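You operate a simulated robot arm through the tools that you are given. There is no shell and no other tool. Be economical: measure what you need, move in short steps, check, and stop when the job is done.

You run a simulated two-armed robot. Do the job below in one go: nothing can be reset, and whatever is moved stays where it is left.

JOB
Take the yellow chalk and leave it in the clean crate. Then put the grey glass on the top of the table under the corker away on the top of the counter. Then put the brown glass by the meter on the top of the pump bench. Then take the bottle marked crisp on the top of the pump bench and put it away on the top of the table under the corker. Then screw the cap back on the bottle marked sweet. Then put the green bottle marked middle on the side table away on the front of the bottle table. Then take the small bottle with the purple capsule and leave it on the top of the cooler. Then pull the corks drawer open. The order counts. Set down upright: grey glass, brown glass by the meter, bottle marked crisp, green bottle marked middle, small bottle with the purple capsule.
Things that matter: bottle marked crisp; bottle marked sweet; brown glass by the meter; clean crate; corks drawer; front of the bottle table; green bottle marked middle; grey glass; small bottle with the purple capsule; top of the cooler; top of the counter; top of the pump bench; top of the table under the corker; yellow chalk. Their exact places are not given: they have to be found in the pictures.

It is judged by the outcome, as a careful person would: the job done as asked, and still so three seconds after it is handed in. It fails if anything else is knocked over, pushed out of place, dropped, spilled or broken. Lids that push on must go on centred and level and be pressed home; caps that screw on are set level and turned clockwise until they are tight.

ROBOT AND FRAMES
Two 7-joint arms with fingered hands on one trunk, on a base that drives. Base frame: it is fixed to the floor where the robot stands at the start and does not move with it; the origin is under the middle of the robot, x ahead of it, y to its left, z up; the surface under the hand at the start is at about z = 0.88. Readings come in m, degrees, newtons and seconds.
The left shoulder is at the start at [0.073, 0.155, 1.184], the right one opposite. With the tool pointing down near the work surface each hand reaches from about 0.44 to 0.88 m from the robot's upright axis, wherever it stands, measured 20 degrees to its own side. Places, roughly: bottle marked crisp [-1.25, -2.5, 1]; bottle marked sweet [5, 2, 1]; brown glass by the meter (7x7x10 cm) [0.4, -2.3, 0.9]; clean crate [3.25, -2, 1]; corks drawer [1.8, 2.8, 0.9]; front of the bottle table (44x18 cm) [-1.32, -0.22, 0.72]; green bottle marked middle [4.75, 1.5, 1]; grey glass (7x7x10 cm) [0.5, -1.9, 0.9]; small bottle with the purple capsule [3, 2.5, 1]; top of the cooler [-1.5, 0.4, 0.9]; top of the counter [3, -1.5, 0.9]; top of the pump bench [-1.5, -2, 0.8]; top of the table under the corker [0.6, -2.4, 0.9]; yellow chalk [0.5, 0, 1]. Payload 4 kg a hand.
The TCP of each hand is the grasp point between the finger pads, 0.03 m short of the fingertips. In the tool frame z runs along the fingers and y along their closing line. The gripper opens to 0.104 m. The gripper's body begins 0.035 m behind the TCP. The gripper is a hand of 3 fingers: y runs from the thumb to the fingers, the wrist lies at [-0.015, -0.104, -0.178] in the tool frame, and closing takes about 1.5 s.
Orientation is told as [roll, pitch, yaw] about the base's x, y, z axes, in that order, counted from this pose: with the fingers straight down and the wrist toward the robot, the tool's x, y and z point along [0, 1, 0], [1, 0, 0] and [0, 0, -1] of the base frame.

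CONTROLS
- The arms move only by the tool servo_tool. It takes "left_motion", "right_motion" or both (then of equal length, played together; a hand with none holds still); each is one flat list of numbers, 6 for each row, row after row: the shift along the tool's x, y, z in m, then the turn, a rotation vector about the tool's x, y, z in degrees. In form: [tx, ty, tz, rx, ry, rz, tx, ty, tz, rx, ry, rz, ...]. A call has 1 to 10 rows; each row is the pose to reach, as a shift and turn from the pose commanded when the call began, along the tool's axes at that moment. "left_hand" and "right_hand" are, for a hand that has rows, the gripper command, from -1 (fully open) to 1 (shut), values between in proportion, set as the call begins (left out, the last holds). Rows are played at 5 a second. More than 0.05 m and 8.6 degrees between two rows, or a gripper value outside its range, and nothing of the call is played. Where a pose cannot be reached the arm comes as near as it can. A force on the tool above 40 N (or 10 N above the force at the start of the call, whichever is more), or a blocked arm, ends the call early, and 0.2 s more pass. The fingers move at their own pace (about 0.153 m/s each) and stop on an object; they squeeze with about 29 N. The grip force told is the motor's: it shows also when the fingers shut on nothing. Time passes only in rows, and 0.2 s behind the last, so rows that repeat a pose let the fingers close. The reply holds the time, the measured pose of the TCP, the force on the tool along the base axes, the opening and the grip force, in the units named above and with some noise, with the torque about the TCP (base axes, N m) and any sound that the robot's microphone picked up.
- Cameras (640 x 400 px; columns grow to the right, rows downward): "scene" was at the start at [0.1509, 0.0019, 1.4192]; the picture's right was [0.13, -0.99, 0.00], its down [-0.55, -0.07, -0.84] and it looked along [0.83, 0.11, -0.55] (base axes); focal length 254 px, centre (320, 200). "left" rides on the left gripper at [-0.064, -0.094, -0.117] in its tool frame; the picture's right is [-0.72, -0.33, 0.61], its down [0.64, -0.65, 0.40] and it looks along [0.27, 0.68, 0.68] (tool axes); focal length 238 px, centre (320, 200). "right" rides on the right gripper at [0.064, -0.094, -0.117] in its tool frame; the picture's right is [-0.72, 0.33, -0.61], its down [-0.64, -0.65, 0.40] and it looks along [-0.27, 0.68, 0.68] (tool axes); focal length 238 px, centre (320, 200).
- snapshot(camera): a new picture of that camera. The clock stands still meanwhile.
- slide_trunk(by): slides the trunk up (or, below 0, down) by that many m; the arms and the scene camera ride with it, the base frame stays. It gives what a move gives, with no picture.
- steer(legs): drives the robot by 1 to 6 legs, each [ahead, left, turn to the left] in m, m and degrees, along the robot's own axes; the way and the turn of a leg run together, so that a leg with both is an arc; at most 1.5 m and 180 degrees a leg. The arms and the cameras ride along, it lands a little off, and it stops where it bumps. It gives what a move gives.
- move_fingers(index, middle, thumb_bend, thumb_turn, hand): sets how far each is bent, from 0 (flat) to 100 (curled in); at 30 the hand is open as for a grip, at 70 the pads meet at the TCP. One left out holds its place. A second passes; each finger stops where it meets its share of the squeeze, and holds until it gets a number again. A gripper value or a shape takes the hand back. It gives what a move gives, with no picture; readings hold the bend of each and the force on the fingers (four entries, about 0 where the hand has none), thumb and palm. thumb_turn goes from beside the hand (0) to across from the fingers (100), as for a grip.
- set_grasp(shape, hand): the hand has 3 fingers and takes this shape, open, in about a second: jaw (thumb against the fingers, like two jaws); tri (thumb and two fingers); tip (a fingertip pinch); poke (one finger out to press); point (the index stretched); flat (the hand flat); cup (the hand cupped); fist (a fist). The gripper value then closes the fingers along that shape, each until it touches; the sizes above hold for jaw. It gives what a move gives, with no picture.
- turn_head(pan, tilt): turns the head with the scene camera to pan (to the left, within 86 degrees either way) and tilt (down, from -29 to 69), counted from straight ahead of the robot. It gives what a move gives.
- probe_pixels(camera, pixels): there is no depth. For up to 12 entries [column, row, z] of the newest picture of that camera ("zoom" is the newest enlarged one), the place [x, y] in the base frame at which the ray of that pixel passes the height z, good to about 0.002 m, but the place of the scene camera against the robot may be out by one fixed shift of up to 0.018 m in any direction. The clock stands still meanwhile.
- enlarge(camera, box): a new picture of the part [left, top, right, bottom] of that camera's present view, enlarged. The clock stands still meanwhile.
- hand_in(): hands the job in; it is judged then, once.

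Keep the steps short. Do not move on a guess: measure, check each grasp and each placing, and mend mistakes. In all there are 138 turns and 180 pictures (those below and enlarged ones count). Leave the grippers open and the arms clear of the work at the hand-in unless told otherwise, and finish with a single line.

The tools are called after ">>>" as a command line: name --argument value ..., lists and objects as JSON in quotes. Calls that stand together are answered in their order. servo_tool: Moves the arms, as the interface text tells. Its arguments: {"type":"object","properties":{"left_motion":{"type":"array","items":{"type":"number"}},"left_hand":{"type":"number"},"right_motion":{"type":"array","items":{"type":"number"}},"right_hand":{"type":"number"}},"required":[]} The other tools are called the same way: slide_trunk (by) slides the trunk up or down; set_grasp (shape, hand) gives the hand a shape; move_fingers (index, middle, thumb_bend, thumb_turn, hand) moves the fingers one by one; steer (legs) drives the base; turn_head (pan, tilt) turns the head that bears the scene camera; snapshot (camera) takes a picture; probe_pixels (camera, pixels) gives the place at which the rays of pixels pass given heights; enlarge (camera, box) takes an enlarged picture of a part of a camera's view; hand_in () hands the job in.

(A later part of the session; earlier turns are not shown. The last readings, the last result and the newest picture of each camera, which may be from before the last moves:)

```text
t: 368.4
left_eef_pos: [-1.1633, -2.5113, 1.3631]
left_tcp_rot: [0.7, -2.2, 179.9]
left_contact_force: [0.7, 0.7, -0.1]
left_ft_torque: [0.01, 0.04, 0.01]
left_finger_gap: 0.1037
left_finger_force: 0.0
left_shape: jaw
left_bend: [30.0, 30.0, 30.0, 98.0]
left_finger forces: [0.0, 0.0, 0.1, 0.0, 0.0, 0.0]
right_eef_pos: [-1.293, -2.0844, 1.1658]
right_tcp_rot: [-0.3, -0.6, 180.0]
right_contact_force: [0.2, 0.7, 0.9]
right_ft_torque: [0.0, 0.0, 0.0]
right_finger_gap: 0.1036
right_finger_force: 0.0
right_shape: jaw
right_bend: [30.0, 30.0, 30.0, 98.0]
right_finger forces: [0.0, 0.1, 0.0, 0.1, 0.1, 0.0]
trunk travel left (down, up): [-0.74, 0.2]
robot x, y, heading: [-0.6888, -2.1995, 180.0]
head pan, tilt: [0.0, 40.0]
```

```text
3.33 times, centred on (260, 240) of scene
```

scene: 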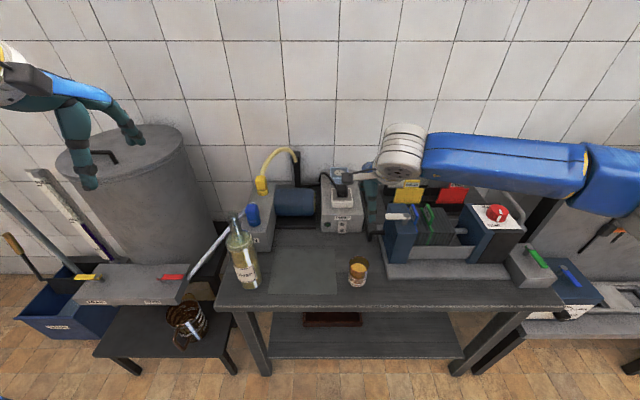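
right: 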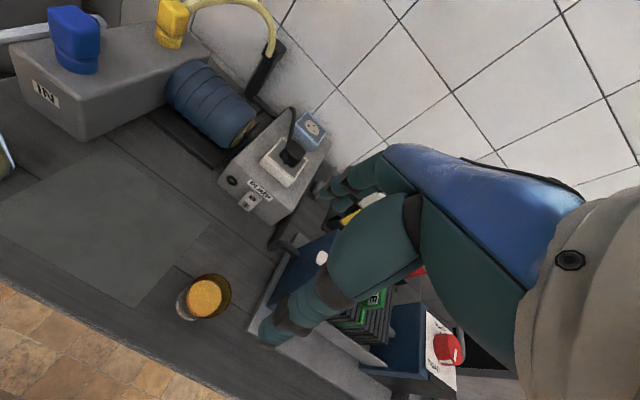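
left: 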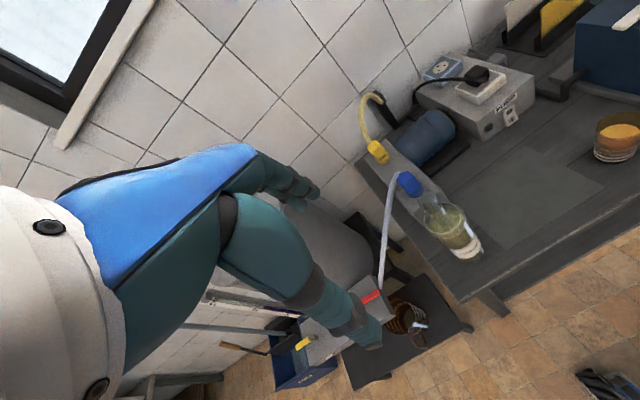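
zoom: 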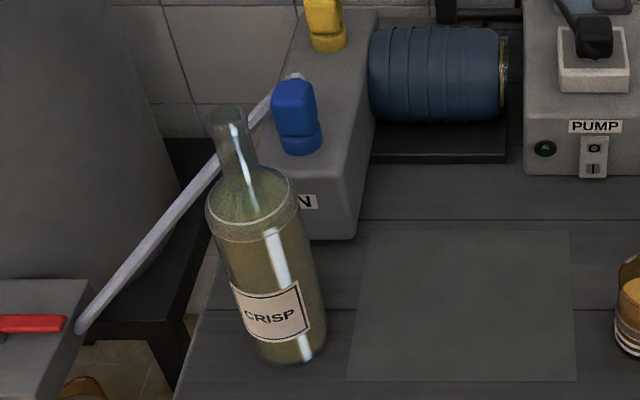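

>>> probe_pixels --camera "left" --pixels '[[427, 194, 1.05], [427, 194, 1.1], [427, 194, 1.15], [464, 252, 0.82], [444, 215, 1.0]]'

>>> probe_pixels --camera "scene" --pixels '[[231.5, 212.4, 1.05], [231.5, 212.4, 1.1], [231.5, 212.4, 1.15], [249, 284, 0.8], [275, 265, 0.8], [358, 284, 0.8]]'

```text
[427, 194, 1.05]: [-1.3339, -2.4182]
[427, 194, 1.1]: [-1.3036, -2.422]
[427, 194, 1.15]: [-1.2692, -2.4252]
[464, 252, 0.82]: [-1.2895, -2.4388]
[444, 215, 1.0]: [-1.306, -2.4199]
```

```text
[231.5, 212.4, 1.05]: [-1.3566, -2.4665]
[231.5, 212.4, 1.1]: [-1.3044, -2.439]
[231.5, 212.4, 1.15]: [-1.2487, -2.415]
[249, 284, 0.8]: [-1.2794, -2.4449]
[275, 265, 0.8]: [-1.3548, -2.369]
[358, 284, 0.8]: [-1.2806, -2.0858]
```

Bottle axis ≈(-1.303,-2.424), top z≈1.10. I'm moving the left hand above the neck.

>>> servo_tool --left_motion '[-0.017, 0.028, 0.025, 0.5, 0, 0, -0.035, 0.056, 0.05, 1.0, -0.2, 0, -0.052, 0.083, 0.075, 1.5, -0.4, 0, -0.07, 0.111, 0.1, 2.2, -0.6, 0, -0.087, 0.139, 0.13, 2.2, -0.6, 0]'

>>> snapshot --camera "left"

>>> snapshot --camera "scene"

```text
t: 369.6
left_eef_pos: [-1.3087, -2.426, 1.2365]
left_tcp_rot: [0.2, 0.2, 180.0]
left_contact_force: [-0.3, -0.5, 0.2]
left_ft_torque: [0.02, 0.0, -0.02]
left_finger_gap: 0.1038
left_finger_force: 0.0
left_shape: jaw
left_bend: [30.0, 30.0, 30.0, 98.0]
left_finger forces: [0.0, 0.0, 0.0, 0.1, 0.1, 0.0]
right_eef_pos: [-1.2963, -2.0829, 1.1632]
right_tcp_rot: [-0.1, -0.5, 179.9]
right_contact_force: [-0.7, 0.0, -0.5]
right_ft_torque: [-0.01, 0.03, -0.01]
right_finger_gap: 0.1036
right_finger_force: 0.0
right_shape: jaw
right_bend: [30.0, 30.0, 30.0, 98.0]
right_finger forces: [0.0, 0.0, 0.0, 0.0, 0.0, 0.0]
trunk travel left (down, up): [-0.74, 0.2]
robot x, y, heading: [-0.6896, -2.201, 179.9]
head pan, tilt: [0.0, 40.0]
```

```text
90 pictures are left
```

left: 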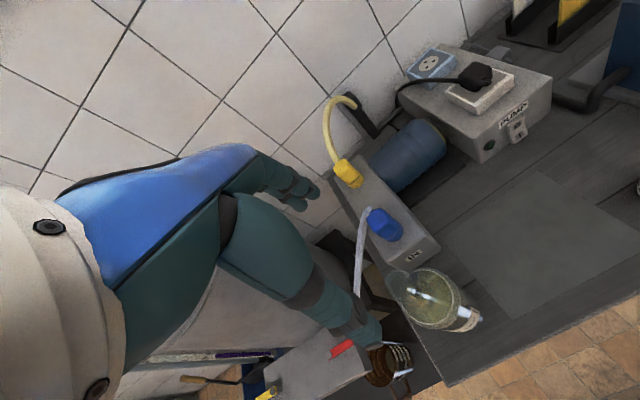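

```text
89 pictures are left
```

scene: 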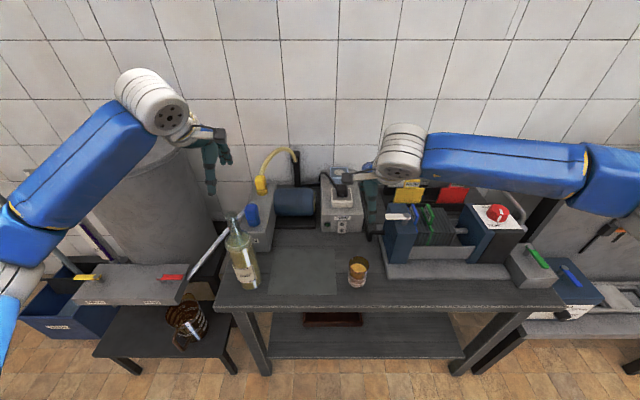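

>>> enlarge --camera "left" --box '[310, 230, 500, 350]'

>>> probe_pixels --camera "scene" --pixels '[[212, 192, 1.2], [232, 213, 1.1]]'

>>> probe_pixels --camera "left" --pixels '[[395, 282, 1.1], [395, 282, 1.05], [395, 282, 1.12], [430, 296, 1.0]]'

```text
3.33 times, centred on (405, 290) of left
```

zoom: 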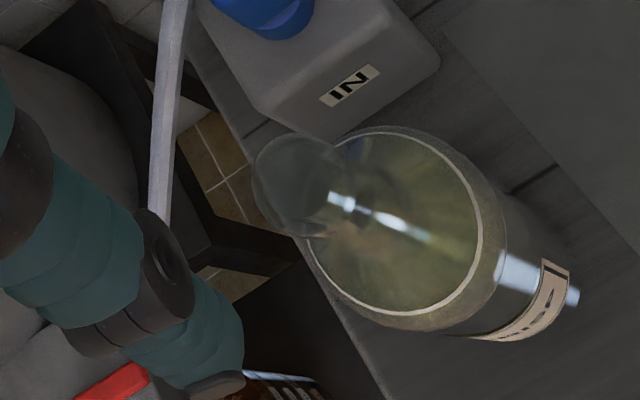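

```text
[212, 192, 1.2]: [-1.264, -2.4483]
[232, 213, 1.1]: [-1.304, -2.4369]
```

```text
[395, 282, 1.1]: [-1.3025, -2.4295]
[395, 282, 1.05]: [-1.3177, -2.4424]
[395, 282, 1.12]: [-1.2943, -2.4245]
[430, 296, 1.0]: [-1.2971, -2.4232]
```

Axis confirmed at (-1.299,-2.424). I'm descending onto the neck and closing.

>>> servo_tool --left_motion '[-0.001, -0.005, 0.04, 0, 0, 0, -0.002, -0.009, 0.08, 0, 0, 0, -0.002, -0.009, 0.12, 0, 0, 0, -0.002, -0.009, 0.157, 0, 0, 0]'

>>> snapshot --camera "left"

>>> servo_tool --left_motion '[0, 0, 0, 0, 0, 0, 0, 0, 0, 0, 0, 0, 0, 0, 0, 0, 0, 0, 0, 0, 0, 0, 0, 0, 0, 0, 0, 0, 0, 0, 0, 0, 0, 0, 0, 0, 0, 0, 0, 0, 0, 0, 0, 0, 0, 0, 0, 0]' --left_hand 1

>>> snapshot --camera "left"

```text
t: 370.6
left_eef_pos: [-1.3001, -2.4202, 1.0817]
left_tcp_rot: [0.0, 0.0, 180.0]
left_contact_force: [-0.9, 0.0, 0.4]
left_ft_torque: [0.01, 0.0, 0.01]
left_finger_gap: 0.1042
left_finger_force: 0.0
left_shape: jaw
left_bend: [30.0, 30.0, 30.0, 98.0]
left_finger forces: [0.1, 0.1, 0.0, 0.0, 0.1, 0.0]
right_eef_pos: [-1.2936, -2.0849, 1.1647]
right_tcp_rot: [-0.2, -0.6, 180.0]
right_contact_force: [0.0, 0.3, -0.4]
right_ft_torque: [-0.01, -0.01, -0.01]
right_finger_gap: 0.1034
right_finger_force: 0.0
right_shape: jaw
right_bend: [30.0, 30.0, 30.0, 98.0]
right_finger forces: [0.1, 0.1, 0.0, 0.0, 0.0, 0.0]
trunk travel left (down, up): [-0.74, 0.2]
robot x, y, heading: [-0.6903, -2.203, 179.8]
head pan, tilt: [0.0, 40.0]
```

```text
87 pictures are left
```

left: 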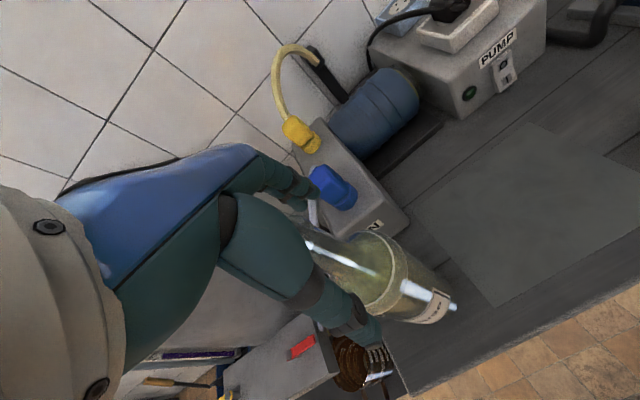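

```text
t: 372.4
left_eef_pos: [-1.2995, -2.4207, 1.0805]
left_tcp_rot: [0.0, 0.1, 179.9]
left_contact_force: [-0.9, 1.1, 0.0]
left_ft_torque: [0.02, 0.03, -0.02]
left_finger_gap: 0.0199
left_finger_force: 29.2
left_shape: jaw
left_bend: [73.0, 57.0, 74.0, 100.0]
left_finger forces: [13.5, 10.5, 0.1, 0.0, 23.1, 0.1]
right_eef_pos: [-1.2948, -2.0835, 1.1648]
right_tcp_rot: [-0.3, -0.6, 179.9]
right_contact_force: [0.0, -0.3, 0.2]
right_ft_torque: [0.0, -0.02, -0.01]
right_finger_gap: 0.1035
right_finger_force: 0.1
right_shape: jaw
right_bend: [30.0, 30.0, 30.0, 98.0]
right_finger forces: [0.0, 0.0, 0.0, 0.1, 0.0, 0.0]
trunk travel left (down, up): [-0.74, 0.2]
robot x, y, heading: [-0.6918, -2.1978, 179.9]
head pan, tilt: [0.0, 40.0]
```

```text
86 pictures are left
```

left: 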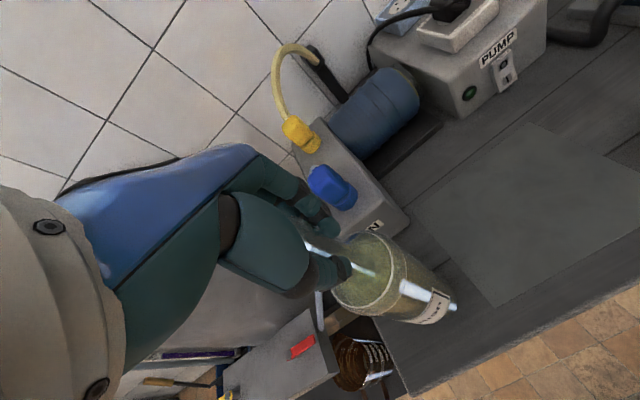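

Neck is gripped (gap 0.020). Lifting gently and checking the bottle hangs upright.

>>> servo_tool --left_motion '[0, 0, -0.005, 0, 0, 0, 0, 0, -0.015, 0, 0, 0, 0, 0, -0.03, 0, 0, 0, 0, 0, -0.05, 0, 0, 0, 0, 0, -0.08, 0, 0, 0, 0, 0, -0.11, 0, 0, 0, 0, 0, -0.14, 0, 0, 0]'

>>> snapshot --camera "scene"

```text
t: 374.0
left_eef_pos: [-1.297, -2.424, 1.2186]
left_tcp_rot: [0.0, 0.1, 179.9]
left_contact_force: [0.5, -0.2, -12.2]
left_ft_torque: [0.01, 0.06, -0.01]
left_finger_gap: 0.0194
left_finger_force: 29.1
left_shape: jaw
left_bend: [73.0, 57.0, 74.0, 100.0]
left_finger forces: [12.6, 11.7, 0.0, 0.1, 21.4, 0.1]
right_eef_pos: [-1.2951, -2.0846, 1.1645]
right_tcp_rot: [-0.2, -0.6, 179.9]
right_contact_force: [0.1, 0.7, -0.1]
right_ft_torque: [0.01, 0.0, 0.02]
right_finger_gap: 0.1039
right_finger_force: 0.1
right_shape: jaw
right_bend: [30.0, 30.0, 30.0, 98.0]
right_finger forces: [0.0, 0.0, 0.0, 0.0, 0.0, 0.0]
trunk travel left (down, up): [-0.74, 0.2]
robot x, y, heading: [-0.6883, -2.1974, 179.9]
head pan, tilt: [0.0, 40.0]
```

```text
85 pictures are left
```

scene: 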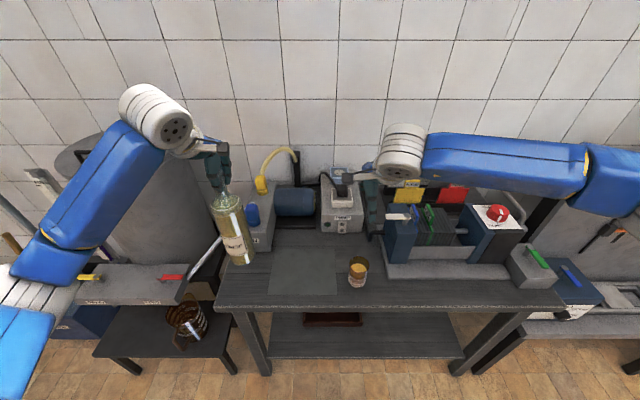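

The bottle hangs upright (12 N). I'll raise it, back off, turn to the corker table.

>>> servo_tool --left_motion '[0, 0, -0.03, 0, 0, 0, 0, 0, -0.06, 0, 0, 0, 0, 0, -0.09, 0, 0, 0, 0, 0, -0.12, 0, 0, 0]' --right_motion '[0, -0.03, -0.03, 0, 0, 0, 0, -0.06, -0.06, 0, 0, 0, 0, -0.09, -0.09, 0, 0, 0, 0, -0.12, -0.12, 0, 0, 0]'

>>> steer --legs '[[-0.2, 0, 0], [0, 0, -90], [0, 0, -90], [0, -0.36, 0]]'

>>> turn_head --pan 0 --tilt 40

>>> snapshot --camera "scene"

```text
t: 375.0
left_eef_pos: [-1.2954, -2.4238, 1.34]
left_tcp_rot: [-0.1, 0.2, 179.9]
left_contact_force: [0.3, 1.1, -12.5]
left_ft_torque: [0.05, 0.01, 0.01]
left_finger_gap: 0.0191
left_finger_force: 29.2
left_shape: jaw
left_bend: [73.0, 57.0, 74.0, 100.0]
left_finger forces: [12.9, 11.5, 0.1, 0.1, 21.2, 0.0]
right_eef_pos: [-1.1691, -2.0908, 1.2854]
right_tcp_rot: [-0.3, -0.7, 180.0]
right_contact_force: [0.6, 0.4, 0.3]
right_ft_torque: [0.04, 0.01, 0.0]
right_finger_gap: 0.1037
right_finger_force: 0.1
right_shape: jaw
right_bend: [30.0, 30.0, 30.0, 98.0]
right_finger forces: [0.0, 0.1, 0.0, 0.0, 0.0, 0.0]
trunk travel left (down, up): [-0.74, 0.2]
robot x, y, heading: [-0.6898, -2.2024, 179.9]
head pan, tilt: [0.0, 40.0]
```

```text
t: 386.2
left_eef_pos: [0.1179, -2.3363, 1.3357]
left_tcp_rot: [-0.7, 0.3, -1.6]
left_contact_force: [-0.1, 3.1, -11.9]
left_ft_torque: [-0.01, 0.0, -0.03]
left_finger_gap: 0.0178
left_finger_force: 28.9
left_shape: jaw
left_bend: [73.0, 56.0, 75.0, 100.0]
left_finger forces: [12.7, 13.5, 0.0, 0.1, 19.2, 0.1]
right_eef_pos: [-0.0184, -2.668, 1.2849]
right_tcp_rot: [-1.0, -0.5, -1.4]
right_contact_force: [1.1, 0.7, 0.5]
right_ft_torque: [-0.06, 0.02, -0.01]
right_finger_gap: 0.1038
right_finger_force: 0.0
right_shape: jaw
right_bend: [30.0, 30.0, 30.0, 98.0]
right_finger forces: [0.0, 0.0, 0.1, 0.0, 0.0, 0.1]
trunk travel left (down, up): [-0.74, 0.2]
robot x, y, heading: [-0.4962, -2.5596, -1.5]
head pan, tilt: [0.0, 40.0]
```

```text
t: 386.8
left_eef_pos: [0.1141, -2.3554, 1.3391]
left_tcp_rot: [0.2, 0.3, -1.6]
left_contact_force: [0.4, 0.3, -12.1]
left_ft_torque: [-0.1, -0.03, 0.04]
left_finger_gap: 0.0177
left_finger_force: 29.0
left_shape: jaw
left_bend: [73.0, 56.0, 75.0, 100.0]
left_finger forces: [14.3, 13.0, 0.0, 0.1, 18.3, 0.0]
right_eef_pos: [-0.0212, -2.6843, 1.2845]
right_tcp_rot: [0.0, -0.7, -1.5]
right_contact_force: [0.0, -0.2, 0.5]
right_ft_torque: [0.02, -0.02, -0.01]
right_finger_gap: 0.1042
right_finger_force: 0.0
right_shape: jaw
right_bend: [30.0, 30.0, 30.0, 98.0]
right_finger forces: [0.1, 0.1, 0.0, 0.0, 0.1, 0.1]
trunk travel left (down, up): [-0.74, 0.2]
robot x, y, heading: [-0.4962, -2.5585, -1.8]
head pan, tilt: [0.0, 40.0]
```

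```text
84 pictures are left
```

scene: 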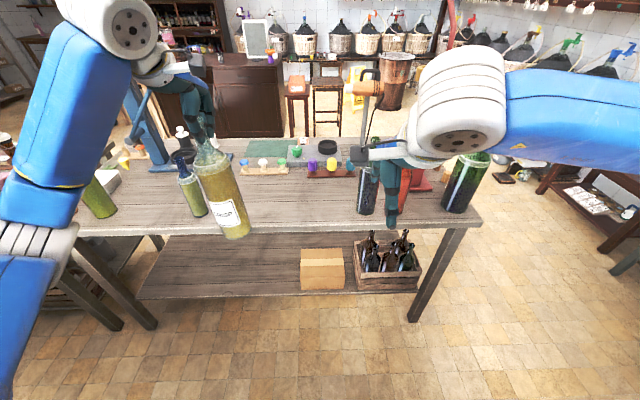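

Gap is slowly shrinking, so I'll be brisk. First move the right hand back and up out of the way, then drive in.

>>> servo_tool --right_motion '[0, -0.02, -0.04, 0, 0, 0, 0, -0.03, -0.08, 0, 0, 0, 0, -0.05, -0.12, 0, 0, 0]'

>>> steer --legs '[[0.29, -0.02, 1.6]]'

>>> snapshot --camera "left"

>>> snapshot --camera "scene"

```text
t: 387.6
left_eef_pos: [0.1126, -2.3602, 1.3403]
left_tcp_rot: [0.4, 0.0, -1.6]
left_contact_force: [-0.3, -0.1, -11.9]
left_ft_torque: [-0.03, -0.03, 0.04]
left_finger_gap: 0.018
left_finger_force: 28.8
left_shape: jaw
left_bend: [73.0, 56.0, 75.0, 100.0]
left_finger forces: [13.7, 13.1, 0.0, 0.0, 18.1, 0.0]
right_eef_pos: [-0.0763, -2.69, 1.4018]
right_tcp_rot: [0.1, -0.7, -1.4]
right_contact_force: [-1.1, -0.1, -0.9]
right_ft_torque: [0.01, 0.03, 0.0]
right_finger_gap: 0.1038
right_finger_force: 0.1
right_shape: jaw
right_bend: [30.0, 30.0, 30.0, 98.0]
right_finger forces: [0.0, 0.0, 0.1, 0.1, 0.0, 0.0]
trunk travel left (down, up): [-0.74, 0.2]
robot x, y, heading: [-0.4949, -2.5579, -1.8]
head pan, tilt: [0.0, 40.0]
```

```text
t: 389.5
left_eef_pos: [0.3808, -2.3592, 1.3428]
left_tcp_rot: [0.1, -0.1, 0.1]
left_contact_force: [-1.4, -0.3, -12.8]
left_ft_torque: [-0.05, 0.13, 0.0]
left_finger_gap: 0.0177
left_finger_force: 28.8
left_shape: jaw
left_bend: [73.0, 55.0, 75.0, 100.0]
left_finger forces: [13.0, 13.4, 0.0, 0.0, 19.1, 0.0]
right_eef_pos: [0.2018, -2.6954, 1.4038]
right_tcp_rot: [-0.3, -1.0, 0.1]
right_contact_force: [-0.2, 0.7, 0.7]
right_ft_torque: [-0.02, -0.03, 0.02]
right_finger_gap: 0.1035
right_finger_force: 0.1
right_shape: jaw
right_bend: [30.0, 30.0, 30.0, 98.0]
right_finger forces: [0.1, 0.1, 0.0, 0.1, 0.0, 0.1]
trunk travel left (down, up): [-0.74, 0.2]
robot x, y, heading: [-0.2171, -2.581, 0.1]
head pan, tilt: [0.0, 40.0]
```

```text
83 pictures are left
```

left: 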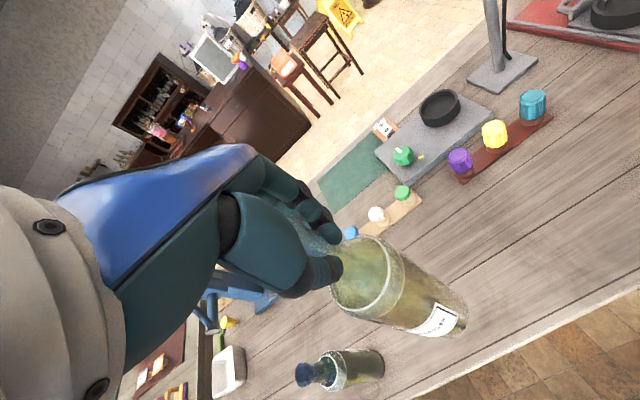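

```text
82 pictures are left
```

scene: 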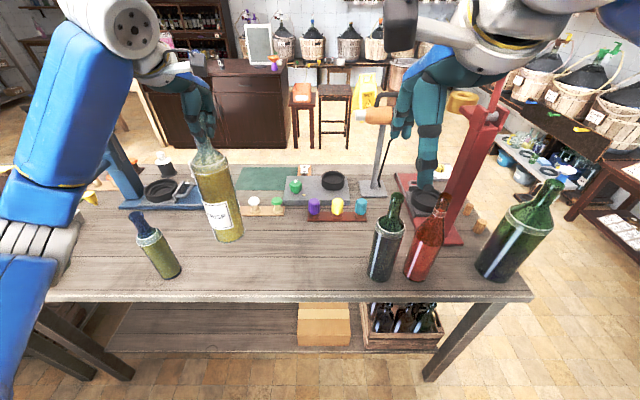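

>>> servo_tool --left_motion '[0, 0.005, 0.035, 0, 0, 0, 0, 0.01, 0.07, 0, 0, 0, 0, 0.015, 0.105, 0, 0, 0, 0, 0.02, 0.14, 0, 0, 0, 0, 0.02, 0.165, 0, 0, 0]'

>>> snapshot --camera "scene"

>>> servo_tool --left_motion '[0, 0, 0.004, 0, 0, 0, 0, 0, 0.007, 0, 0, 0]'

>>> servo_tool --left_motion '[0, 0, 0.004, 0, 0, 0]'

>>> servo_tool --left_motion '[0, 0, 0.003, 0, 0, 0]'

```text
t: 390.7
left_eef_pos: [0.4009, -2.3598, 1.1763]
left_tcp_rot: [0.1, 0.1, 0.2]
left_contact_force: [-0.9, 0.1, -12.2]
left_ft_torque: [-0.07, -0.02, -0.04]
left_finger_gap: 0.0175
left_finger_force: 28.8
left_shape: jaw
left_bend: [73.0, 55.0, 75.0, 100.0]
left_finger forces: [13.7, 13.6, 0.0, 0.1, 18.4, 0.0]
right_eef_pos: [0.2053, -2.6942, 1.4025]
right_tcp_rot: [-0.3, -0.7, 0.2]
right_contact_force: [1.0, -0.7, -0.4]
right_ft_torque: [0.02, 0.01, -0.02]
right_finger_gap: 0.1038
right_finger_force: 0.1
right_shape: jaw
right_bend: [30.0, 30.0, 30.0, 98.0]
right_finger forces: [0.0, 0.1, 0.0, 0.0, 0.1, 0.0]
trunk travel left (down, up): [-0.74, 0.2]
robot x, y, heading: [-0.218, -2.5845, 0.3]
head pan, tilt: [0.0, 40.0]
```

```text
81 pictures are left
```

scene: 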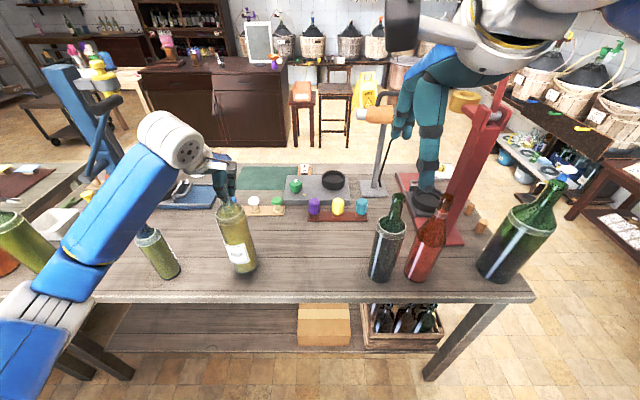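

```text
t: 391.3
left_eef_pos: [0.4017, -2.3597, 1.1685]
left_tcp_rot: [0.0, 0.2, 0.2]
left_contact_force: [0.4, 0.4, -13.5]
left_ft_torque: [-0.09, -0.05, -0.04]
left_finger_gap: 0.0179
left_finger_force: 29.0
left_shape: jaw
left_bend: [73.0, 55.0, 75.0, 100.0]
left_finger forces: [14.0, 13.6, 0.0, 0.0, 18.2, 0.0]
right_eef_pos: [0.2048, -2.6948, 1.4019]
right_tcp_rot: [-0.1, -0.8, 0.1]
right_contact_force: [0.0, 0.1, 0.3]
right_ft_torque: [-0.02, 0.04, -0.01]
right_finger_gap: 0.1039
right_finger_force: 0.0
right_shape: jaw
right_bend: [30.0, 30.0, 30.0, 98.0]
right_finger forces: [0.0, 0.0, 0.1, 0.0, 0.0, 0.1]
trunk travel left (down, up): [-0.74, 0.2]
robot x, y, heading: [-0.2173, -2.5859, -0.3]
head pan, tilt: [0.0, 40.0]
```

```text
t: 391.7
left_eef_pos: [0.4034, -2.3579, 1.1646]
left_tcp_rot: [0.1, 0.2, 0.1]
left_contact_force: [-0.2, -0.9, -11.5]
left_ft_torque: [-0.12, -0.03, 0.02]
left_finger_gap: 0.0175
left_finger_force: 29.1
left_shape: jaw
left_bend: [73.0, 55.0, 75.0, 100.0]
left_finger forces: [15.0, 13.5, 0.0, 0.1, 18.4, 0.0]
right_eef_pos: [0.2029, -2.6951, 1.403]
right_tcp_rot: [-0.2, -0.8, 0.2]
right_contact_force: [-0.4, 0.1, 0.7]
right_ft_torque: [0.03, -0.01, 0.0]
right_finger_gap: 0.1037
right_finger_force: 0.0
right_shape: jaw
right_bend: [30.0, 30.0, 30.0, 98.0]
right_finger forces: [0.1, 0.0, 0.0, 0.0, 0.1, 0.0]
trunk travel left (down, up): [-0.74, 0.2]
robot x, y, heading: [-0.2185, -2.5816, -0.2]
head pan, tilt: [0.0, 40.0]
```

```text
t: 392.1
left_eef_pos: [0.4019, -2.359, 1.1644]
left_tcp_rot: [0.2, -0.1, 0.1]
left_contact_force: [-0.7, -0.5, -5.3]
left_ft_torque: [-0.07, -0.09, 0.0]
left_finger_gap: 0.0178
left_finger_force: 29.2
left_shape: jaw
left_bend: [74.0, 55.0, 75.0, 100.0]
left_finger forces: [15.1, 13.5, 0.1, 0.1, 19.6, 0.0]
right_eef_pos: [0.2009, -2.6956, 1.4026]
right_tcp_rot: [-0.2, -0.9, 0.2]
right_contact_force: [-0.2, -0.2, 0.4]
right_ft_torque: [0.02, 0.0, -0.02]
right_finger_gap: 0.1037
right_finger_force: 0.0
right_shape: jaw
right_bend: [30.0, 30.0, 30.0, 98.0]
right_finger forces: [0.0, 0.0, 0.0, 0.1, 0.1, 0.0]
trunk travel left (down, up): [-0.74, 0.2]
robot x, y, heading: [-0.2156, -2.5837, -0.2]
head pan, tilt: [0.0, 40.0]
```

Contact begins. I'll press a few mm more and zoom on the bottle to check tilt before release.

>>> servo_tool --left_motion '[0, 0, 0.003, 0, 0, 0]'

>>> servo_tool --left_motion '[0, 0, 0.002, 0, 0, 0]'

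>>> enlarge --camera "scene" --box '[120, 160, 330, 300]'

```text
t: 392.5
left_eef_pos: [0.399, -2.3625, 1.1635]
left_tcp_rot: [0.2, -0.3, 0.1]
left_contact_force: [-0.2, -1.0, 6.2]
left_ft_torque: [0.0, -0.06, 0.03]
left_finger_gap: 0.0182
left_finger_force: 29.6
left_shape: jaw
left_bend: [74.0, 55.0, 75.0, 100.0]
left_finger forces: [15.9, 14.6, 0.1, 0.0, 22.5, 0.0]
right_eef_pos: [0.2001, -2.6976, 1.4039]
right_tcp_rot: [-0.1, -1.0, 0.2]
right_contact_force: [0.2, 0.3, 0.3]
right_ft_torque: [-0.05, -0.01, 0.0]
right_finger_gap: 0.1039
right_finger_force: 0.0
right_shape: jaw
right_bend: [30.0, 30.0, 30.0, 98.0]
right_finger forces: [0.0, 0.0, 0.1, 0.0, 0.1, 0.0]
trunk travel left (down, up): [-0.74, 0.2]
robot x, y, heading: [-0.2182, -2.5814, 0.0]
head pan, tilt: [0.0, 40.0]
```

```text
t: 392.9
left_eef_pos: [0.4003, -2.3616, 1.1619]
left_tcp_rot: [0.1, -0.5, 0.2]
left_contact_force: [-1.7, -3.3, 17.6]
left_ft_torque: [0.01, -0.1, 0.03]
left_finger_gap: 0.0191
left_finger_force: 29.0
left_shape: jaw
left_bend: [74.0, 55.0, 75.0, 100.0]
left_finger forces: [17.1, 15.3, 0.0, 0.1, 25.1, 0.1]
right_eef_pos: [0.1988, -2.6991, 1.4037]
right_tcp_rot: [0.1, -1.0, 0.2]
right_contact_force: [-1.6, 0.4, -0.2]
right_ft_torque: [-0.01, 0.02, 0.0]
right_finger_gap: 0.1039
right_finger_force: 0.0
right_shape: jaw
right_bend: [30.0, 30.0, 30.0, 98.0]
right_finger forces: [0.0, 0.0, 0.0, 0.0, 0.1, 0.1]
trunk travel left (down, up): [-0.74, 0.2]
robot x, y, heading: [-0.2165, -2.5856, 0.0]
head pan, tilt: [0.0, 40.0]
```

```text
2.86 times, centred on (225, 230) of scene
```

zoom: 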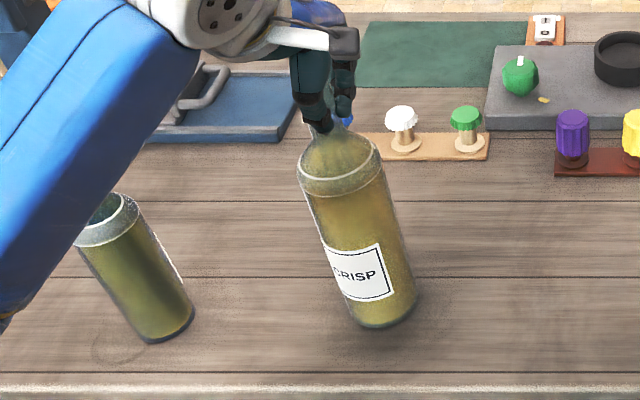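

Upright and seated. Releasing and lifting.

>>> servo_tool --left_motion '[0, 0, -0.003, 0, 0, 0, 0, 0, -0.003, 0, 0, 0, 0, 0, -0.003, 0, 0, 0, 0, 0, -0.003, 0, 0, 0, 0, 0, -0.003, 0, 0, 0]' --left_hand -1

>>> servo_tool --left_motion '[0, 0, -0.03, 0, 0, 0, 0, 0, -0.06, 0, 0, 0, 0, 0, -0.1, 0, 0, 0, 0, 0, -0.14, 0, 0, 0, 0, 0, -0.18, 0, 0, 0, 0, 0, -0.22, 0, 0, 0]'

>>> snapshot --camera "scene"

```text
t: 394.1
left_eef_pos: [0.4022, -2.3599, 1.16]
left_tcp_rot: [0.2, 0.0, 0.0]
left_contact_force: [-0.3, 1.1, -1.1]
left_ft_torque: [-0.02, -0.03, 0.0]
left_finger_gap: 0.1037
left_finger_force: 0.1
left_shape: jaw
left_bend: [30.0, 30.0, 30.0, 98.0]
left_finger forces: [0.1, 0.0, 0.0, 0.0, 0.0, 0.0]
right_eef_pos: [0.2028, -2.6958, 1.4026]
right_tcp_rot: [-0.2, -0.8, 0.1]
right_contact_force: [-0.2, 0.0, -0.3]
right_ft_torque: [-0.01, 0.02, 0.01]
right_finger_gap: 0.1039
right_finger_force: 0.0
right_shape: jaw
right_bend: [30.0, 30.0, 30.0, 98.0]
right_finger forces: [0.0, 0.1, 0.1, 0.0, 0.0, 0.0]
trunk travel left (down, up): [-0.74, 0.2]
robot x, y, heading: [-0.2206, -2.5826, 0.4]
head pan, tilt: [0.0, 40.0]
```

```text
t: 395.5
left_eef_pos: [0.4034, -2.3578, 1.3844]
left_tcp_rot: [0.2, 0.0, 0.2]
left_contact_force: [-0.8, 0.5, -0.2]
left_ft_torque: [-0.02, -0.01, -0.05]
left_finger_gap: 0.1036
left_finger_force: 0.1
left_shape: jaw
left_bend: [30.0, 30.0, 30.0, 98.0]
left_finger forces: [0.1, 0.0, 0.0, 0.0, 0.0, 0.0]
right_eef_pos: [0.2027, -2.6971, 1.4031]
right_tcp_rot: [0.0, -0.8, 0.2]
right_contact_force: [-0.2, -0.3, -0.1]
right_ft_torque: [0.0, -0.02, 0.0]
right_finger_gap: 0.1037
right_finger_force: 0.1
right_shape: jaw
right_bend: [30.0, 30.0, 30.0, 98.0]
right_finger forces: [0.1, 0.0, 0.0, 0.0, 0.0, 0.0]
trunk travel left (down, up): [-0.74, 0.2]
robot x, y, heading: [-0.2207, -2.5822, -0.1]
head pan, tilt: [0.0, 40.0]
```

```text
79 pictures are left
```

scene: 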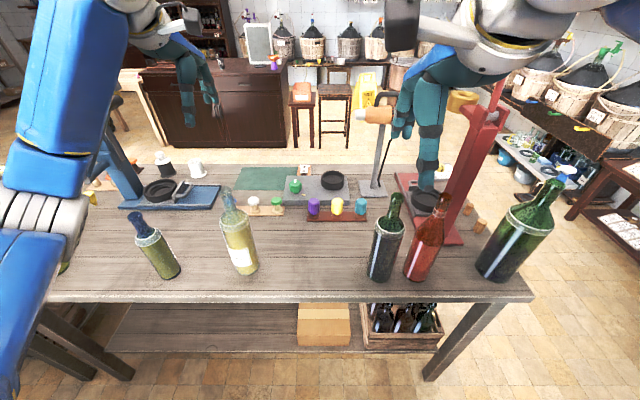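

CRISP bottle is in place. Now to the side table for the sweet bottle: raising the trunk and driving up the west aisle then across.

>>> slide_trunk --by 0.2

>>> steer --legs '[[-0.22, 0, 0], [0, 1.35, 0], [0, 1.35, 0], [0, 1.3, 0]]'

>>> steer --legs '[[1.4, 0, 0], [1.4, 0, 0], [1.3, 0, 0]]'

>>> turn_head --pan 10 --tilt 40

>>> snapshot --camera "scene"

```text
t: 397.7
left_eef_pos: [0.4039, -2.3577, 1.5841]
left_tcp_rot: [0.3, 0.0, 0.2]
left_contact_force: [0.7, 0.8, 0.2]
left_ft_torque: [0.0, 0.01, -0.01]
left_finger_gap: 0.1038
left_finger_force: 0.0
left_shape: jaw
left_bend: [30.0, 30.0, 30.0, 98.0]
left_finger forces: [0.0, 0.0, 0.0, 0.1, 0.0, 0.0]
right_eef_pos: [0.2018, -2.6956, 1.6028]
right_tcp_rot: [-0.2, -0.9, 0.1]
right_contact_force: [-0.2, -0.1, 0.2]
right_ft_torque: [0.01, -0.02, 0.01]
right_finger_gap: 0.1039
right_finger_force: 0.1
right_shape: jaw
right_bend: [30.0, 30.0, 30.0, 98.0]
right_finger forces: [0.0, 0.0, 0.1, 0.1, 0.0, 0.1]
trunk travel left (down, up): [-0.94, 0.0]
robot x, y, heading: [-0.218, -2.5834, -0.1]
head pan, tilt: [0.0, 40.0]
```

```text
t: 418.0
left_eef_pos: [0.1696, 1.5886, 1.5846]
left_tcp_rot: [0.3, 0.0, 0.4]
left_contact_force: [0.0, -0.1, -0.7]
left_ft_torque: [0.0, 0.02, 0.0]
left_finger_gap: 0.1036
left_finger_force: 0.0
left_shape: jaw
left_bend: [30.0, 30.0, 30.0, 98.0]
left_finger forces: [0.0, 0.0, 0.0, 0.1, 0.0, 0.0]
right_eef_pos: [-0.0304, 1.2502, 1.6026]
right_tcp_rot: [0.1, -0.9, 0.3]
right_contact_force: [-0.1, -0.7, -0.5]
right_ft_torque: [0.01, 0.01, -0.04]
right_finger_gap: 0.1037
right_finger_force: 0.0
right_shape: jaw
right_bend: [30.0, 30.0, 30.0, 98.0]
right_finger forces: [0.1, 0.1, 0.0, 0.0, 0.0, 0.0]
trunk travel left (down, up): [-0.94, 0.0]
robot x, y, heading: [-0.4558, 1.3662, 0.4]
head pan, tilt: [0.0, 40.0]
```

```text
t: 437.6
left_eef_pos: [4.2472, 1.4583, 1.5866]
left_tcp_rot: [0.3, -0.2, -2.3]
left_contact_force: [-1.3, -0.9, 0.2]
left_ft_torque: [0.02, -0.03, -0.02]
left_finger_gap: 0.1041
left_finger_force: 0.0
left_shape: jaw
left_bend: [30.0, 30.0, 30.0, 98.0]
left_finger forces: [0.0, 0.0, 0.0, 0.1, 0.0, 0.0]
right_eef_pos: [4.0311, 1.128, 1.6042]
right_tcp_rot: [-0.2, -1.1, -2.2]
right_contact_force: [-0.3, -1.0, 0.3]
right_ft_torque: [0.01, 0.03, -0.01]
right_finger_gap: 0.1037
right_finger_force: 0.0
right_shape: jaw
right_bend: [30.0, 30.0, 30.0, 98.0]
right_finger forces: [0.1, 0.0, 0.1, 0.0, 0.0, 0.1]
trunk travel left (down, up): [-0.94, 0.0]
robot x, y, heading: [3.6197, 1.2601, -2.4]
head pan, tilt: [0.0, 40.0]
```

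```text
t: 438.3
left_eef_pos: [4.2464, 1.4589, 1.5874]
left_tcp_rot: [0.2, -0.1, -2.3]
left_contact_force: [-0.5, 0.1, -0.3]
left_ft_torque: [0.01, -0.03, -0.02]
left_finger_gap: 0.1037
left_finger_force: 0.0
left_shape: jaw
left_bend: [30.0, 30.0, 30.0, 98.0]
left_finger forces: [0.0, 0.1, 0.0, 0.1, 0.0, 0.1]
right_eef_pos: [4.0308, 1.1304, 1.6048]
right_tcp_rot: [-0.2, -1.1, -2.3]
right_contact_force: [0.1, -0.5, 0.4]
right_ft_torque: [-0.01, -0.02, 0.02]
right_finger_gap: 0.1037
right_finger_force: 0.0
right_shape: jaw
right_bend: [30.0, 30.0, 30.0, 98.0]
right_finger forces: [0.0, 0.0, 0.0, 0.0, 0.0, 0.0]
trunk travel left (down, up): [-0.94, 0.0]
robot x, y, heading: [3.6197, 1.2637, -2.5]
head pan, tilt: [10.0, 40.0]
```

```text
78 pictures are left
```

scene: 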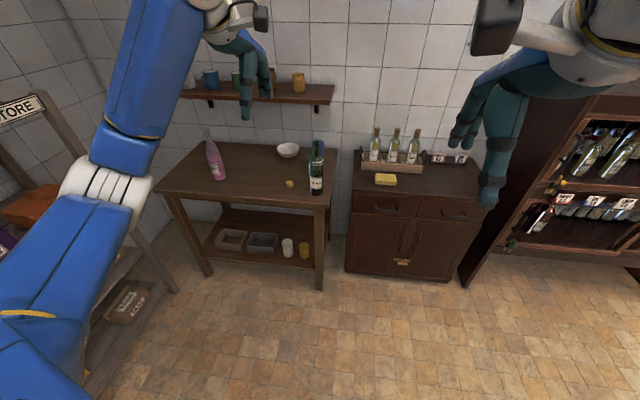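

>>> enlarge --camera "scene" --box '[160, 110, 350, 220]'

>>> probe_pixels --camera "scene" --pixels '[[218, 179, 0.88], [290, 185, 0.88], [316, 192, 0.88], [245, 205, 0.88], [158, 190, 0.88], [330, 209, 0.88], [320, 288, 0], [207, 275, 0], [178, 290, 0]]'

```text
3.37 times, centred on (255, 165) of scene
```

zoom: 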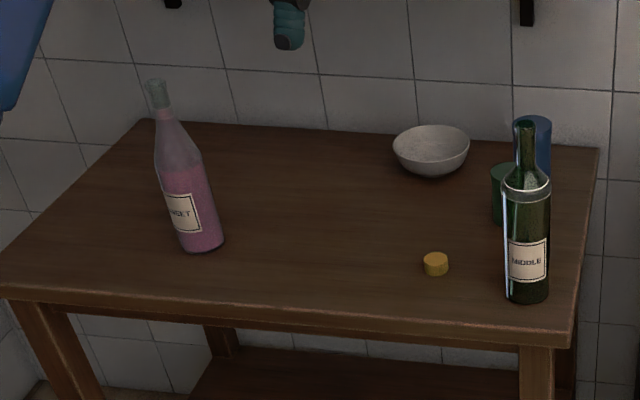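

```text
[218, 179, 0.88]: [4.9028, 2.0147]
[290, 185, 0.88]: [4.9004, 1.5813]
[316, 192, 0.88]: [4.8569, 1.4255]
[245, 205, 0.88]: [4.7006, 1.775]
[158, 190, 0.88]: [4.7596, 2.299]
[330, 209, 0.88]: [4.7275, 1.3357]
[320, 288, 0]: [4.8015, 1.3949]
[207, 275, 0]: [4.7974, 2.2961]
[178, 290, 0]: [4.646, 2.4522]
```

Sweet bottle (pink, open) ≈(4.93,2.0), the yellow cap ≈(4.90,1.58), green MIDDLE bottle ≈(4.87,1.42). I'm driving up so the left hand can take the cap.

>>> steer --legs '[[0.68, 0.12, 2.5]]'

>>> slide_trunk --by -0.22

>>> snapshot --camera "left"

>>> snapshot --camera "scene"

```text
t: 442.2
left_eef_pos: [4.94, 1.5826, 1.5876]
left_tcp_rot: [0.2, -0.4, 0.1]
left_contact_force: [-0.2, -0.3, -0.4]
left_ft_torque: [0.02, 0.02, -0.01]
left_finger_gap: 0.1039
left_finger_force: 0.1
left_shape: jaw
left_bend: [30.0, 30.0, 30.0, 98.0]
left_finger forces: [0.1, 0.0, 0.1, 0.0, 0.1, 0.0]
right_eef_pos: [4.7385, 1.2439, 1.6053]
right_tcp_rot: [-0.1, -1.2, 0.1]
right_contact_force: [0.0, 0.1, 0.1]
right_ft_torque: [0.02, -0.01, 0.02]
right_finger_gap: 0.1038
right_finger_force: 0.1
right_shape: jaw
right_bend: [30.0, 30.0, 30.0, 98.0]
right_finger forces: [0.0, 0.0, 0.1, 0.0, 0.1, 0.1]
trunk travel left (down, up): [-0.94, 0.0]
robot x, y, heading: [4.3274, 1.3652, 0.2]
head pan, tilt: [10.0, 40.0]
```

```text
t: 444.5
left_eef_pos: [4.9398, 1.5815, 1.3672]
left_tcp_rot: [0.2, -0.3, 0.2]
left_contact_force: [-0.3, 1.2, -0.2]
left_ft_torque: [-0.02, 0.0, -0.02]
left_finger_gap: 0.1037
left_finger_force: 0.2
left_shape: jaw
left_bend: [30.0, 30.0, 30.0, 98.0]
left_finger forces: [0.1, 0.1, 0.1, 0.0, 0.0, 0.0]
right_eef_pos: [4.7391, 1.2462, 1.386]
right_tcp_rot: [-0.3, -1.3, 0.2]
right_contact_force: [0.3, -1.1, 0.5]
right_ft_torque: [-0.04, -0.01, -0.02]
right_finger_gap: 0.1038
right_finger_force: 0.0
right_shape: jaw
right_bend: [30.0, 30.0, 30.0, 98.0]
right_finger forces: [0.1, 0.0, 0.0, 0.0, 0.0, 0.0]
trunk travel left (down, up): [-0.72, 0.22]
robot x, y, heading: [4.327, 1.3582, 0.0]
head pan, tilt: [10.0, 40.0]
```

```text
76 pictures are left
```

left: 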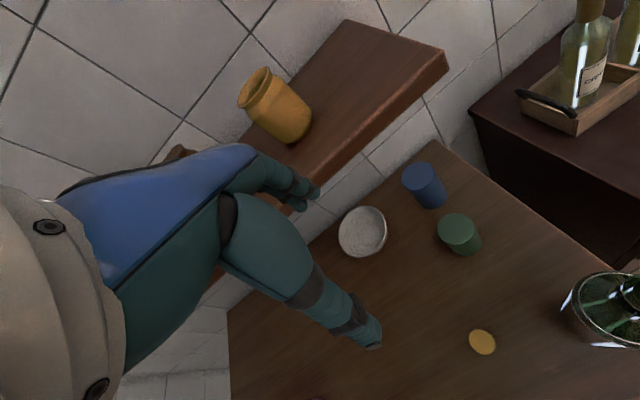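

```text
75 pictures are left
```

scene: 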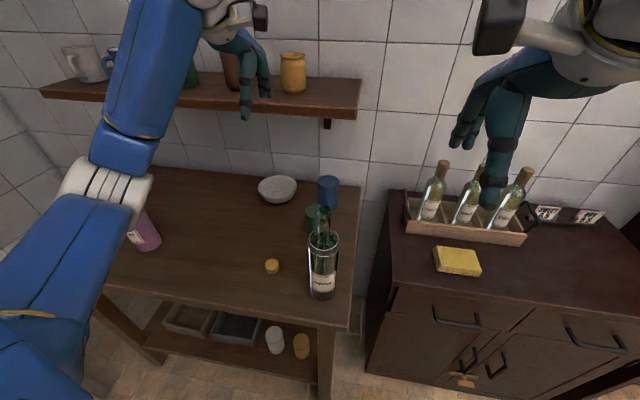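

>>> probe_pixels --camera "left" --pixels '[[482, 342, 0.8], [482, 342, 0.88], [482, 342, 0.9], [460, 220, 0.96], [622, 305, 1.0]]'

>>> probe_pixels --camera "scene" --pixels '[[272, 264, 0.8], [272, 264, 0.88], [272, 264, 0.9], [322, 297, 0.8], [322, 297, 0.88], [150, 248, 0.88], [335, 110, 1.35], [335, 110, 1.3]]'

>>> enlarge --camera "left" --box '[430, 290, 570, 380]'

```text
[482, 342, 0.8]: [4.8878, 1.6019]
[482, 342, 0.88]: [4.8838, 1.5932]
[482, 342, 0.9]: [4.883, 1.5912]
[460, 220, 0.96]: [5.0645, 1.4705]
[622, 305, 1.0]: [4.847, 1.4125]
```

```text
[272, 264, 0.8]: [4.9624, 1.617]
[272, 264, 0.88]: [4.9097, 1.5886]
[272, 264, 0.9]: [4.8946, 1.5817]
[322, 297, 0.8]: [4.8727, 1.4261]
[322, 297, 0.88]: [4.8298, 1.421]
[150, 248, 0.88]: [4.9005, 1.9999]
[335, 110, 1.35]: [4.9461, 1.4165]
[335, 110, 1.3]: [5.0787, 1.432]
```

```text
4.44 times, centred on (500, 335) of left
```

zoom: 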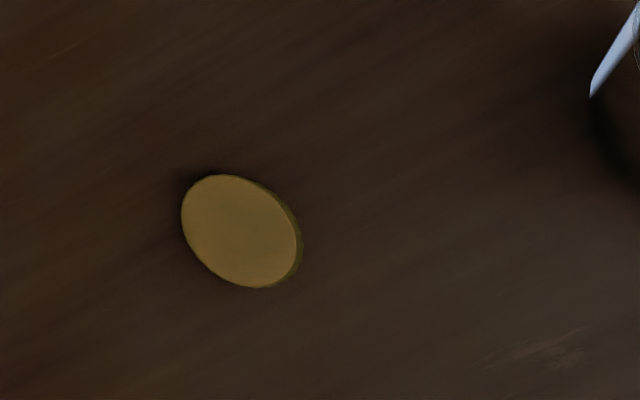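

Cap at about (4.883,1.591). I'm lowering the left hand over it partway with a narrower opening and re-measuring.

>>> servo_tool --left_motion '[0.003, -0.02, 0.04, 0, 0, 0, 0.006, -0.04, 0.08, 0, 0, 0, 0.01, -0.057, 0.12, 0, 0, 0, 0.01, -0.057, 0.165, 0, 0, 0, 0.01, -0.057, 0.21, 0, 0, 0, 0.01, -0.057, 0.255, 0, 0, 0, 0.01, -0.057, 0.3, 0, 0, 0, 0.01, -0.057, 0.345, 0, 0, 0, 0.01, -0.057, 0.385, 0, 0, 0]' --left_hand -0.5

>>> snapshot --camera "left"

```text
t: 446.5
left_eef_pos: [4.8853, 1.5924, 0.9821]
left_tcp_rot: [0.1, -0.4, 0.1]
left_contact_force: [-0.5, 0.2, 1.0]
left_ft_torque: [0.02, -0.01, -0.02]
left_finger_gap: 0.078
left_finger_force: 0.0
left_shape: jaw
left_bend: [27.0, 35.0, 54.0, 99.0]
left_finger forces: [0.0, 0.1, 0.1, 0.1, 0.1, 0.0]
right_eef_pos: [4.7376, 1.2454, 1.3852]
right_tcp_rot: [-0.1, -1.2, 0.1]
right_contact_force: [0.6, -0.7, -0.3]
right_ft_torque: [0.02, -0.01, -0.06]
right_finger_gap: 0.1037
right_finger_force: 0.2
right_shape: jaw
right_bend: [30.0, 30.0, 30.0, 98.0]
right_finger forces: [0.1, 0.0, 0.1, 0.0, 0.0, 0.1]
trunk travel left (down, up): [-0.72, 0.22]
robot x, y, heading: [4.3286, 1.3626, -0.1]
head pan, tilt: [10.0, 40.0]
```

```text
73 pictures are left
```

left: 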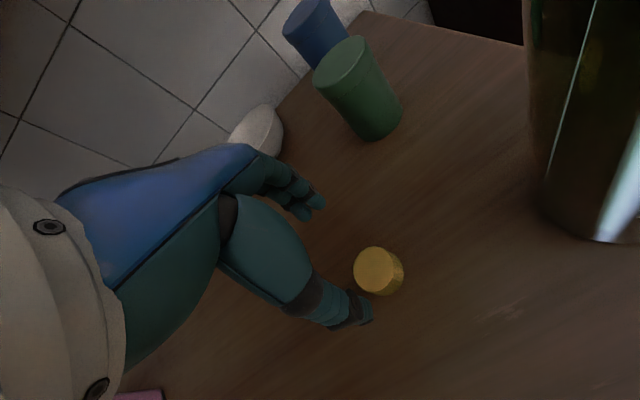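

>>> probe_pixels --camera "left" --pixels '[[376, 268, 0.87], [376, 268, 0.88], [376, 268, 0.9], [381, 292, 0.85], [381, 292, 0.88]]'

>>> servo_tool --left_motion '[0, 0, 0.02, 0, 0, 0, 0, 0, 0.04, 0, 0, 0]'

>>> snapshot --camera "left"

```text
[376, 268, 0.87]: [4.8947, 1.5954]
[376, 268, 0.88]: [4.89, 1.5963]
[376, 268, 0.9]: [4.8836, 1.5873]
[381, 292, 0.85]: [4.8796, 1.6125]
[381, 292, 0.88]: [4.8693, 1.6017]
```

```text
t: 447.1
left_eef_pos: [4.8861, 1.5936, 0.9418]
left_tcp_rot: [0.2, -0.5, 0.0]
left_contact_force: [-0.6, 0.1, -0.1]
left_ft_torque: [0.0, -0.04, -0.02]
left_finger_gap: 0.0782
left_finger_force: 0.1
left_shape: jaw
left_bend: [27.0, 35.0, 54.0, 99.0]
left_finger forces: [0.1, 0.0, 0.1, 0.0, 0.0, 0.0]
right_eef_pos: [4.7385, 1.2454, 1.3851]
right_tcp_rot: [-0.2, -1.1, 0.1]
right_contact_force: [-0.5, -0.3, -0.3]
right_ft_torque: [0.02, 0.01, 0.01]
right_finger_gap: 0.1036
right_finger_force: 0.1
right_shape: jaw
right_bend: [30.0, 30.0, 30.0, 98.0]
right_finger forces: [0.1, 0.0, 0.0, 0.0, 0.0, 0.0]
trunk travel left (down, up): [-0.72, 0.22]
robot x, y, heading: [4.3277, 1.3607, 0.1]
head pan, tilt: [10.0, 40.0]
```

```text
72 pictures are left
```

left: 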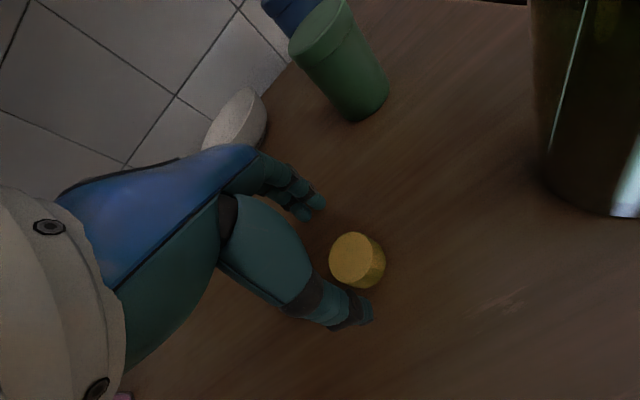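

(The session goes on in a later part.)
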